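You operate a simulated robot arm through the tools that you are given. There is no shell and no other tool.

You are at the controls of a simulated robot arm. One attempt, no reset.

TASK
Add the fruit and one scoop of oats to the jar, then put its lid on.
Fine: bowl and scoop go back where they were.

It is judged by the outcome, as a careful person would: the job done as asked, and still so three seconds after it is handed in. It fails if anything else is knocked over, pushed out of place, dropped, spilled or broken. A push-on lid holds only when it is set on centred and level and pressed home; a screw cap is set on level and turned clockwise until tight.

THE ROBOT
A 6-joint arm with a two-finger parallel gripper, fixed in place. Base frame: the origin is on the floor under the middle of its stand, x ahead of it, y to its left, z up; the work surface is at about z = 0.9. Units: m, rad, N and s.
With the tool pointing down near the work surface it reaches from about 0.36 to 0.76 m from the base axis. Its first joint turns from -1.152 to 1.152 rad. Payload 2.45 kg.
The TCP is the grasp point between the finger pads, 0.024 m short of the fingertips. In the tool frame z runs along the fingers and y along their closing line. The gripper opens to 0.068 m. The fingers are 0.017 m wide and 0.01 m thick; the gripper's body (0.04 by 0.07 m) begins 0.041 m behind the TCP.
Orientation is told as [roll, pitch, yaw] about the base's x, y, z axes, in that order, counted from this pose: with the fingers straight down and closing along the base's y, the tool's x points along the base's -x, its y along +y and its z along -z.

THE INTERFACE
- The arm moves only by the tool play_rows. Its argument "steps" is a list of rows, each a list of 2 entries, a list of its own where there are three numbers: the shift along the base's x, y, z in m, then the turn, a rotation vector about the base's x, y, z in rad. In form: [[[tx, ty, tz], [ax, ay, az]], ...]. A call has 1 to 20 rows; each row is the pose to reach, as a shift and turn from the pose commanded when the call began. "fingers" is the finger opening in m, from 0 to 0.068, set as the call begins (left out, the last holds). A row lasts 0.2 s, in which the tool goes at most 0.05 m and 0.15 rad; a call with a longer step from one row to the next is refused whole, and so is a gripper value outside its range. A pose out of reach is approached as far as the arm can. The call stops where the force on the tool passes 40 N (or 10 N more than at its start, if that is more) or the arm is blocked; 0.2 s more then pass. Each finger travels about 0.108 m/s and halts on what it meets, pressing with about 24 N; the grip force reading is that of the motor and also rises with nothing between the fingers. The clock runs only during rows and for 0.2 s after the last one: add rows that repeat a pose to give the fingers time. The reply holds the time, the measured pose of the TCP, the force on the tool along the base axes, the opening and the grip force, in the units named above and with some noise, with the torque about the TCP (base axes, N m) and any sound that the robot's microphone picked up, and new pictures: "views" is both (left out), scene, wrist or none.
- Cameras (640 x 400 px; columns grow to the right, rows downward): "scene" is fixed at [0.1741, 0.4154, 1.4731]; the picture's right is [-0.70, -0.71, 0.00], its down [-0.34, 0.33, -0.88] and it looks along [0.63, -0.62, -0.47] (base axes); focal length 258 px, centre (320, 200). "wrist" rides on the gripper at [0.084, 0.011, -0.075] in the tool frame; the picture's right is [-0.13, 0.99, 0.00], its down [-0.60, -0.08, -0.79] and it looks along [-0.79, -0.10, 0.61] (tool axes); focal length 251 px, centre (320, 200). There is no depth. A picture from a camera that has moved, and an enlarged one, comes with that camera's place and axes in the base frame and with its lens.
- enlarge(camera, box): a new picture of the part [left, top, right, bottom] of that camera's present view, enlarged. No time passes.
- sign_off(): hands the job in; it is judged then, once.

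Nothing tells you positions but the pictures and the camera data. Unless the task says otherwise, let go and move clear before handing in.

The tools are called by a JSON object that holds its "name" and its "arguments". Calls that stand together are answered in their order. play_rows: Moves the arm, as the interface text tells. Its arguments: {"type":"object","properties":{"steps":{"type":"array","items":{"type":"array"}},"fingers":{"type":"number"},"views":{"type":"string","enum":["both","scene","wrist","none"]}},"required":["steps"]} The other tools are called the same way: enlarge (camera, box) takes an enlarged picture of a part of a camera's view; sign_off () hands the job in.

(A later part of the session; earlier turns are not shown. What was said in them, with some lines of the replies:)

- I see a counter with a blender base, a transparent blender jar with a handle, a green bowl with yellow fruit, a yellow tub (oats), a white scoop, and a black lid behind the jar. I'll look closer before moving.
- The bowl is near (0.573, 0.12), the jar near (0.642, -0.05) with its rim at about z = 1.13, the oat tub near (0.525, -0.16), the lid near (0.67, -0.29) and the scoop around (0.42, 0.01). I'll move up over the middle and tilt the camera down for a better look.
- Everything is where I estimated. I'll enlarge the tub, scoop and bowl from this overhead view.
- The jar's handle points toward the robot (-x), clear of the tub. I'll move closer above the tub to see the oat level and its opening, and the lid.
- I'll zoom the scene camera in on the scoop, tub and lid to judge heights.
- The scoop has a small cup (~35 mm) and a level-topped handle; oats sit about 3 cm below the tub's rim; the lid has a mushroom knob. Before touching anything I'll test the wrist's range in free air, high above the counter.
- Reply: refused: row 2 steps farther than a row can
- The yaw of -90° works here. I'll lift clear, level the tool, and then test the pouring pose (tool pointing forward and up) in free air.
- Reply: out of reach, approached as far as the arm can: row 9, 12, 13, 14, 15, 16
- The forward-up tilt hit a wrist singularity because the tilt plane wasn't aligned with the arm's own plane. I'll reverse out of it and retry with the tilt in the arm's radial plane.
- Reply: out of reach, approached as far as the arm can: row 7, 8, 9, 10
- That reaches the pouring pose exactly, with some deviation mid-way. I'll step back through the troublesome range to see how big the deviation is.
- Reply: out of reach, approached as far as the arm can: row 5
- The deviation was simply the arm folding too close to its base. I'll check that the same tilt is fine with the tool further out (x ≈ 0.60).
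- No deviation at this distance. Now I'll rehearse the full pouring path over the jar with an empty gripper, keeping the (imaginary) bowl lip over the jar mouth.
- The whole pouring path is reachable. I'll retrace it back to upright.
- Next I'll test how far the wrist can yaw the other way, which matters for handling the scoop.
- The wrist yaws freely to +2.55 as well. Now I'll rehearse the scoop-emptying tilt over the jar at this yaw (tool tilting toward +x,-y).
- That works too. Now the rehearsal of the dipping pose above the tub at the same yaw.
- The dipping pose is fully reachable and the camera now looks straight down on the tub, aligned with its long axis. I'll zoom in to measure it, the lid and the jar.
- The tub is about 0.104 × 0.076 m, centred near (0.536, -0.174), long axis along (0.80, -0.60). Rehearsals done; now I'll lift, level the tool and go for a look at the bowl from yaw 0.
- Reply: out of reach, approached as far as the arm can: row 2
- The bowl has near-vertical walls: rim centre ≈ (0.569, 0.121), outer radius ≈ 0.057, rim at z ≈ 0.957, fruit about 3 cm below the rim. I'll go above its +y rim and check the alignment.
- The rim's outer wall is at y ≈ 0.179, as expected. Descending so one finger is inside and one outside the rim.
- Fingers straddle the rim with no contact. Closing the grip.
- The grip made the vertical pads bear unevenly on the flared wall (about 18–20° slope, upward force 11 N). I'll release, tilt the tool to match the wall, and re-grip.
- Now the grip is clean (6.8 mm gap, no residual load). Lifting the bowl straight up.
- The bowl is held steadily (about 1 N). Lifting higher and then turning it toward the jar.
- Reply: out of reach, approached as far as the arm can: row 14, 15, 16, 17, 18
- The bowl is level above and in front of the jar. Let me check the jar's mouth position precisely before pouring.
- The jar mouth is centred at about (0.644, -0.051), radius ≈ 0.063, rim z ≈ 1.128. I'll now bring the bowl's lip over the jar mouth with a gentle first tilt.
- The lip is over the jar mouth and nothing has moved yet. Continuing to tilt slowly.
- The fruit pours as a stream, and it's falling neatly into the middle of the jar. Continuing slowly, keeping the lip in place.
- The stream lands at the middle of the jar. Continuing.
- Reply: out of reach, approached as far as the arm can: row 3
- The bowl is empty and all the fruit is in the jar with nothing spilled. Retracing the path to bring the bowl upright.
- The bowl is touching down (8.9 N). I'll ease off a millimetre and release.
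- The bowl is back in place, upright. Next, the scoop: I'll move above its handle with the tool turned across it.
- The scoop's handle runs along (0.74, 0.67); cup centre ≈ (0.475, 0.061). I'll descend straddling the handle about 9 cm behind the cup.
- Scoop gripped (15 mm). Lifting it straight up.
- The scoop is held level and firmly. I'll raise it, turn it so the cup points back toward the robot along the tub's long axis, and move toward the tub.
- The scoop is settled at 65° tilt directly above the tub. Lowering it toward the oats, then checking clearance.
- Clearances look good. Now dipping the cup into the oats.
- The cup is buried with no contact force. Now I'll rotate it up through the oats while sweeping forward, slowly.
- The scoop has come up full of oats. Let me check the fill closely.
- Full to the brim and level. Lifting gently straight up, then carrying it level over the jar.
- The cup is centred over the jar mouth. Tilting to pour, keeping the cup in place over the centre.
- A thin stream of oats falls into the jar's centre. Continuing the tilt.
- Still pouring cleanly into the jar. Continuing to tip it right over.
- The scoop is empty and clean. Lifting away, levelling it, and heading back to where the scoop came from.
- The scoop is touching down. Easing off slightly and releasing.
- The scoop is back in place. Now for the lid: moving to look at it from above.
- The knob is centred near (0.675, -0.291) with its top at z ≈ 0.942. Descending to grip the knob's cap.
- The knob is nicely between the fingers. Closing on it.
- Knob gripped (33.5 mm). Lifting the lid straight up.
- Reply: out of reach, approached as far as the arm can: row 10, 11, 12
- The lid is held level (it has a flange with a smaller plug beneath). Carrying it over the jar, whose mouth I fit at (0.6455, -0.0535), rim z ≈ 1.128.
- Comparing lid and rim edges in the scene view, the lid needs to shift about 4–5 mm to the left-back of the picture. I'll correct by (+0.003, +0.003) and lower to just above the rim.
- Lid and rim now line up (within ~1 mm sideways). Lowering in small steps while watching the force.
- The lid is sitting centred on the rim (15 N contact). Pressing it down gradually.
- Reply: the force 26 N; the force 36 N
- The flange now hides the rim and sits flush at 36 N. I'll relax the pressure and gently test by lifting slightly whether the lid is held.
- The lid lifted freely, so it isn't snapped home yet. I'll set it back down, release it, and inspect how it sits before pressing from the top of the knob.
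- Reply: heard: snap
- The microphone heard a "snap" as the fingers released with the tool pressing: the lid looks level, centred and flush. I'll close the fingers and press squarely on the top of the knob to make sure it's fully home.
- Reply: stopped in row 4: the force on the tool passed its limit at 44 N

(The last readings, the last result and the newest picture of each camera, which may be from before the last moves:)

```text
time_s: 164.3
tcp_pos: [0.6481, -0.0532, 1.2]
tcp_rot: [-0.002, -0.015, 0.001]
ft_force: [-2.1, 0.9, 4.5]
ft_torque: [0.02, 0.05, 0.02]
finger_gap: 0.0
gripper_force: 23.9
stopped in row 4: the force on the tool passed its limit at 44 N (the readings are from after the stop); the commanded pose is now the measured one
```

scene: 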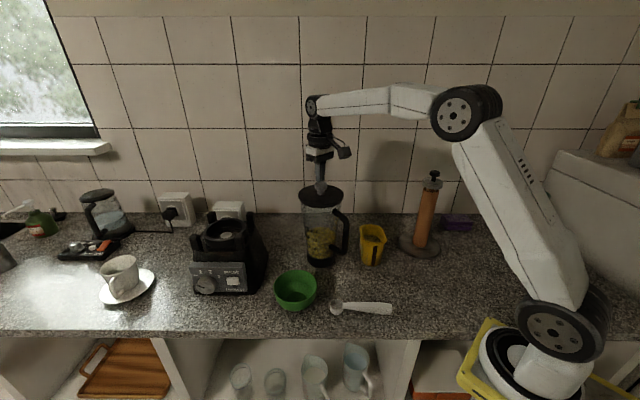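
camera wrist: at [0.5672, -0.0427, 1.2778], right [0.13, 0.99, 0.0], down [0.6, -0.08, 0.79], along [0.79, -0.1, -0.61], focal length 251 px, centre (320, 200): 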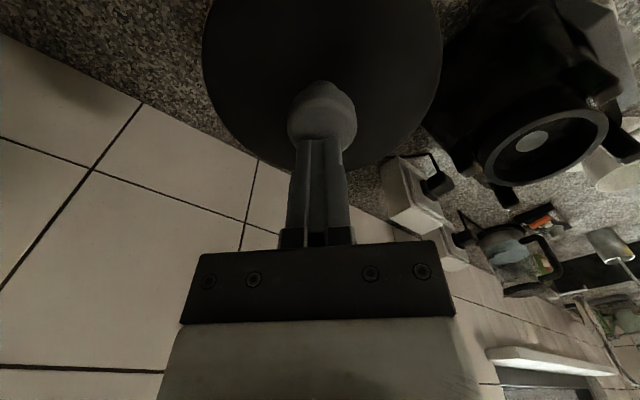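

That pressed the lid with about 44 N before the safety stop, with no further movement or snap, so it was already home. Backing off straight up and inspecting.

{"name": "play_rows", "arguments": {"steps": [[[0, 0, 0.01], [0, 0, 0]], [[0, 0, 0.03], [0, 0, 0]], [[0, 0, 0.06], [0, 0, 0]], [[-0.03, 0, 0.09], [0, 0, 0]], [[-0.07, 0, 0.1], [0, 0, 0]], [[-0.11, 0, 0.1], [0, 0, 0]], [[-0.11, 0, 0.1], [0, 0, 0]]]}}

{"name": "enlarge", "arguments": {"camera": "scene", "box": [295, 160, 350, 215]}}

{"name": "enlarge", "arguments": {"camera": "scene", "box": [260, 170, 420, 330]}}

```text
time_s: 165.9
tcp_pos: [0.5387, -0.0536, 1.2963]
tcp_rot: [-0.001, -0.016, 0.0]
ft_force: [0.3, 0.5, 0.2]
ft_torque: [0.0, -0.01, 0.0]
finger_gap: 0.0003
gripper_force: 23.5
camera wrist: at [0.4554, -0.044, 1.3705], right [0.13, 0.99, 0.0], down [0.59, -0.08, 0.8], along [0.8, -0.1, -0.6], focal length 251 px, centre (320, 200)
```

scene: 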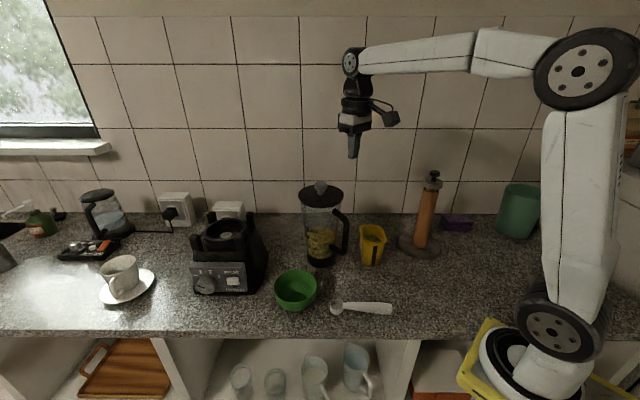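
wrist: 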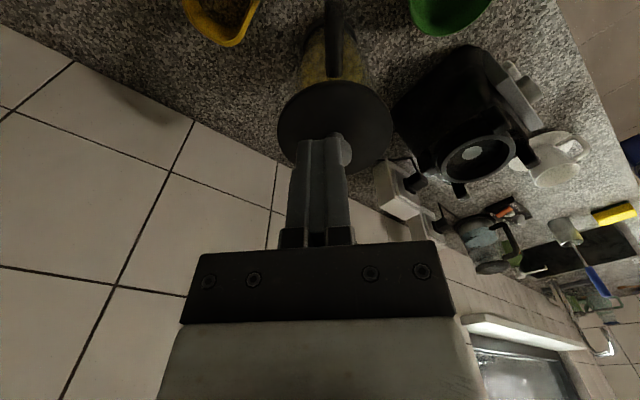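

```text
7.27 times, centred on (322, 188) of scene
camera zoom: at [0.174, 0.4154, 1.4731], right [-0.7, -0.71, 0.0], down [-0.34, 0.33, -0.88], along [0.63, -0.62, -0.47], focal length 1875 px, centre (302, 291)
```

zoom: 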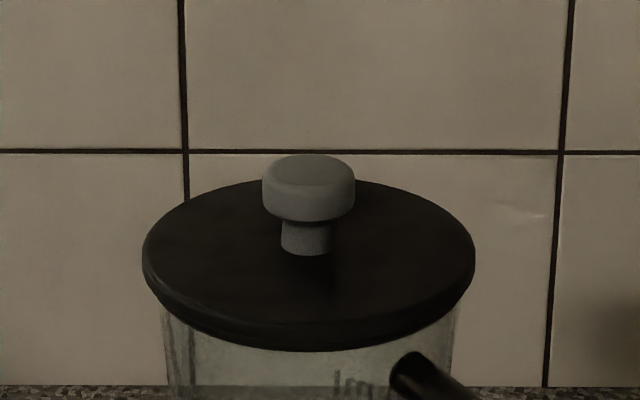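

```text
2.50 times, centred on (340, 250) of scene
camera zoom: at [0.174, 0.4154, 1.4731], right [-0.7, -0.71, 0.0], down [-0.34, 0.33, -0.88], along [0.63, -0.62, -0.47], focal length 645 px, centre (270, 75)
```

zoom: 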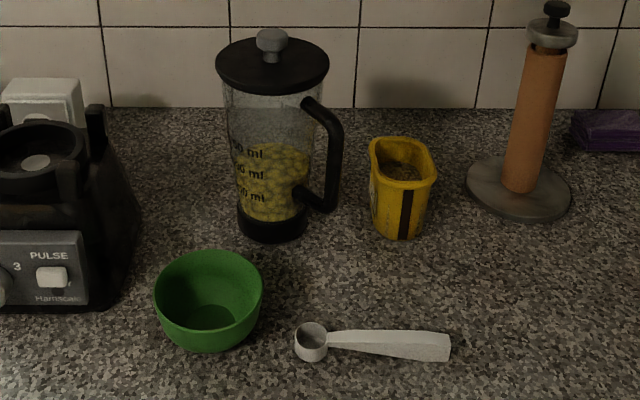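

The lid sits level, centred and flush; the bowl, scoop and tub are in their places and nothing is spilled. I'll move the arm clear before handing in.

{"name": "play_rows", "arguments": {"steps": [[[-0.02, 0.03, 0.02], [0, 0.016, 0]], [[-0.04, 0.07, 0.04], [0, 0.016, 0]], [[-0.06, 0.11, 0.06], [0, 0.016, 0]], [[-0.08, 0.15, 0.08], [0, 0.016, 0]], [[-0.095, 0.19, 0.088], [0, 0.016, 0]], [[-0.095, 0.19, 0.088], [0, 0.016, 0]]], "fingers": 0.068}}

{"name": "enlarge", "arguments": {"camera": "scene", "box": [270, 170, 430, 330]}}

{"name": "enlarge", "arguments": {"camera": "wrist", "box": [80, 0, 400, 200]}}

```text
time_s: 167.3
tcp_pos: [0.4444, 0.1392, 1.386]
tcp_rot: [-0.002, 0.002, 0.0]
ft_force: [-0.2, -0.8, -0.1]
ft_torque: [-0.01, -0.03, 0.0]
finger_gap: 0.0679
gripper_force: 0.1
camera wrist: at [0.3617, 0.1481, 1.4614], right [0.13, 0.99, 0.0], down [0.6, -0.08, 0.79], along [0.79, -0.1, -0.61], focal length 251 px, centre (320, 200)
```

scene: 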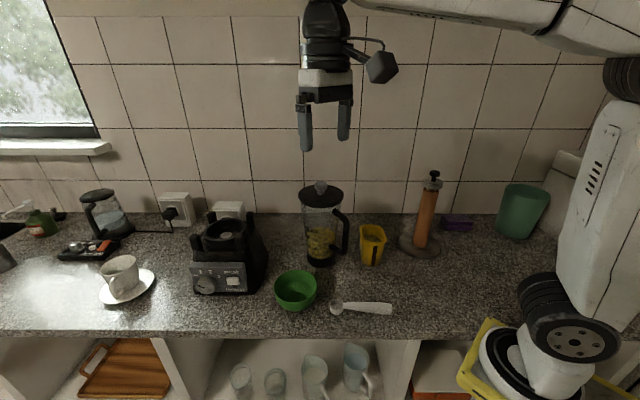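
wrist: 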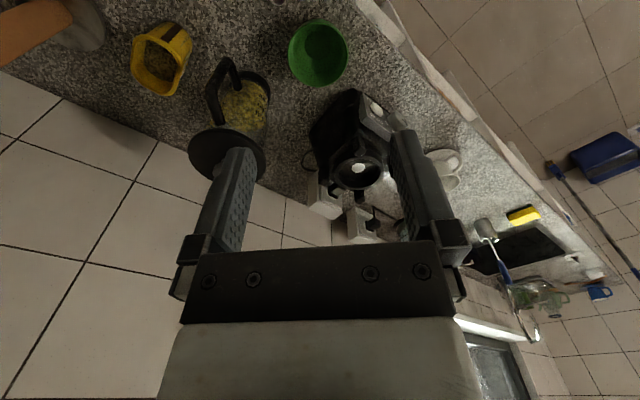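

```text
2.50 times, centred on (350, 250) of scene
camera zoom: at [0.174, 0.4154, 1.4731], right [-0.7, -0.71, 0.0], down [-0.34, 0.33, -0.88], along [0.63, -0.62, -0.47], focal length 645 px, centre (245, 75)
```

zoom: 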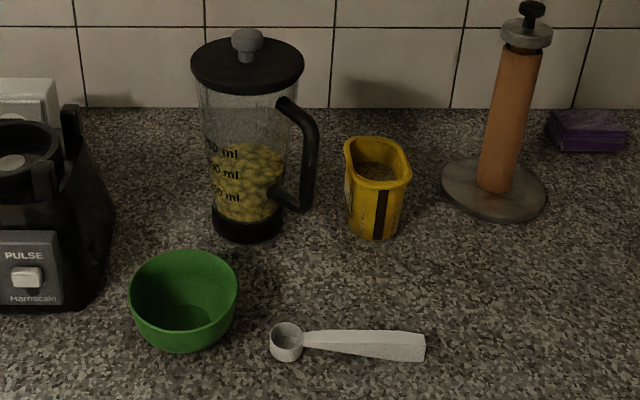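

```text
2.00 times, centred on (240, 100) of wrist
camera zoom: at [0.3617, 0.1481, 1.4614], right [0.13, 0.99, 0.0], down [0.6, -0.08, 0.79], along [0.79, -0.1, -0.61], focal length 503 px, centre (480, 400)
```

zoom: 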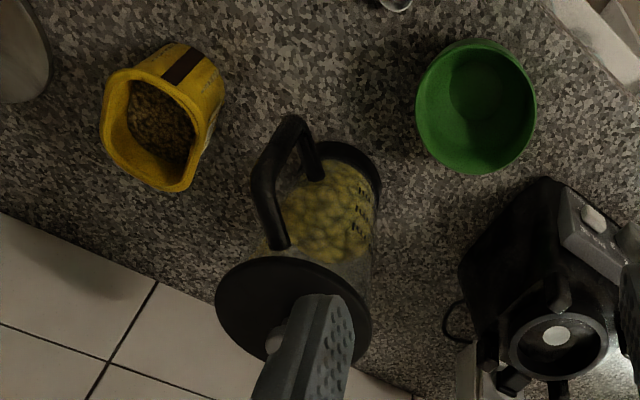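

The fruit and one full scoop of oats are in the jar, and its lid is snapped on. The emptied bowl is within about 5 mm of where it started and the scoop is where it was. I see nothing spilled or displaced, and the gripper is open and clear, so I'm handing the job in.

{"name": "sign_off", "arguments": {}}

```text
The job is handed in.
```

The fruit and one full, level scoop of oats are in the jar, and its lid is on.

- **Lid:** It sits centred and level. It made an audible snap as I released it, and a further press of about 44 N on the knob moved it no further. An earlier tug, before the snap, lifted it freely. I did not tug it again afterwards, so the snap and that press are the evidence that it holds.
- **Bowl and scoop:** The bowl is empty and upright, within about 5 mm of where it started. The scoop is back where it was.
- **Counter:** I saw nothing spilled, knocked over or pushed out of place in the final pictures. The gripper is open and the arm is clear.
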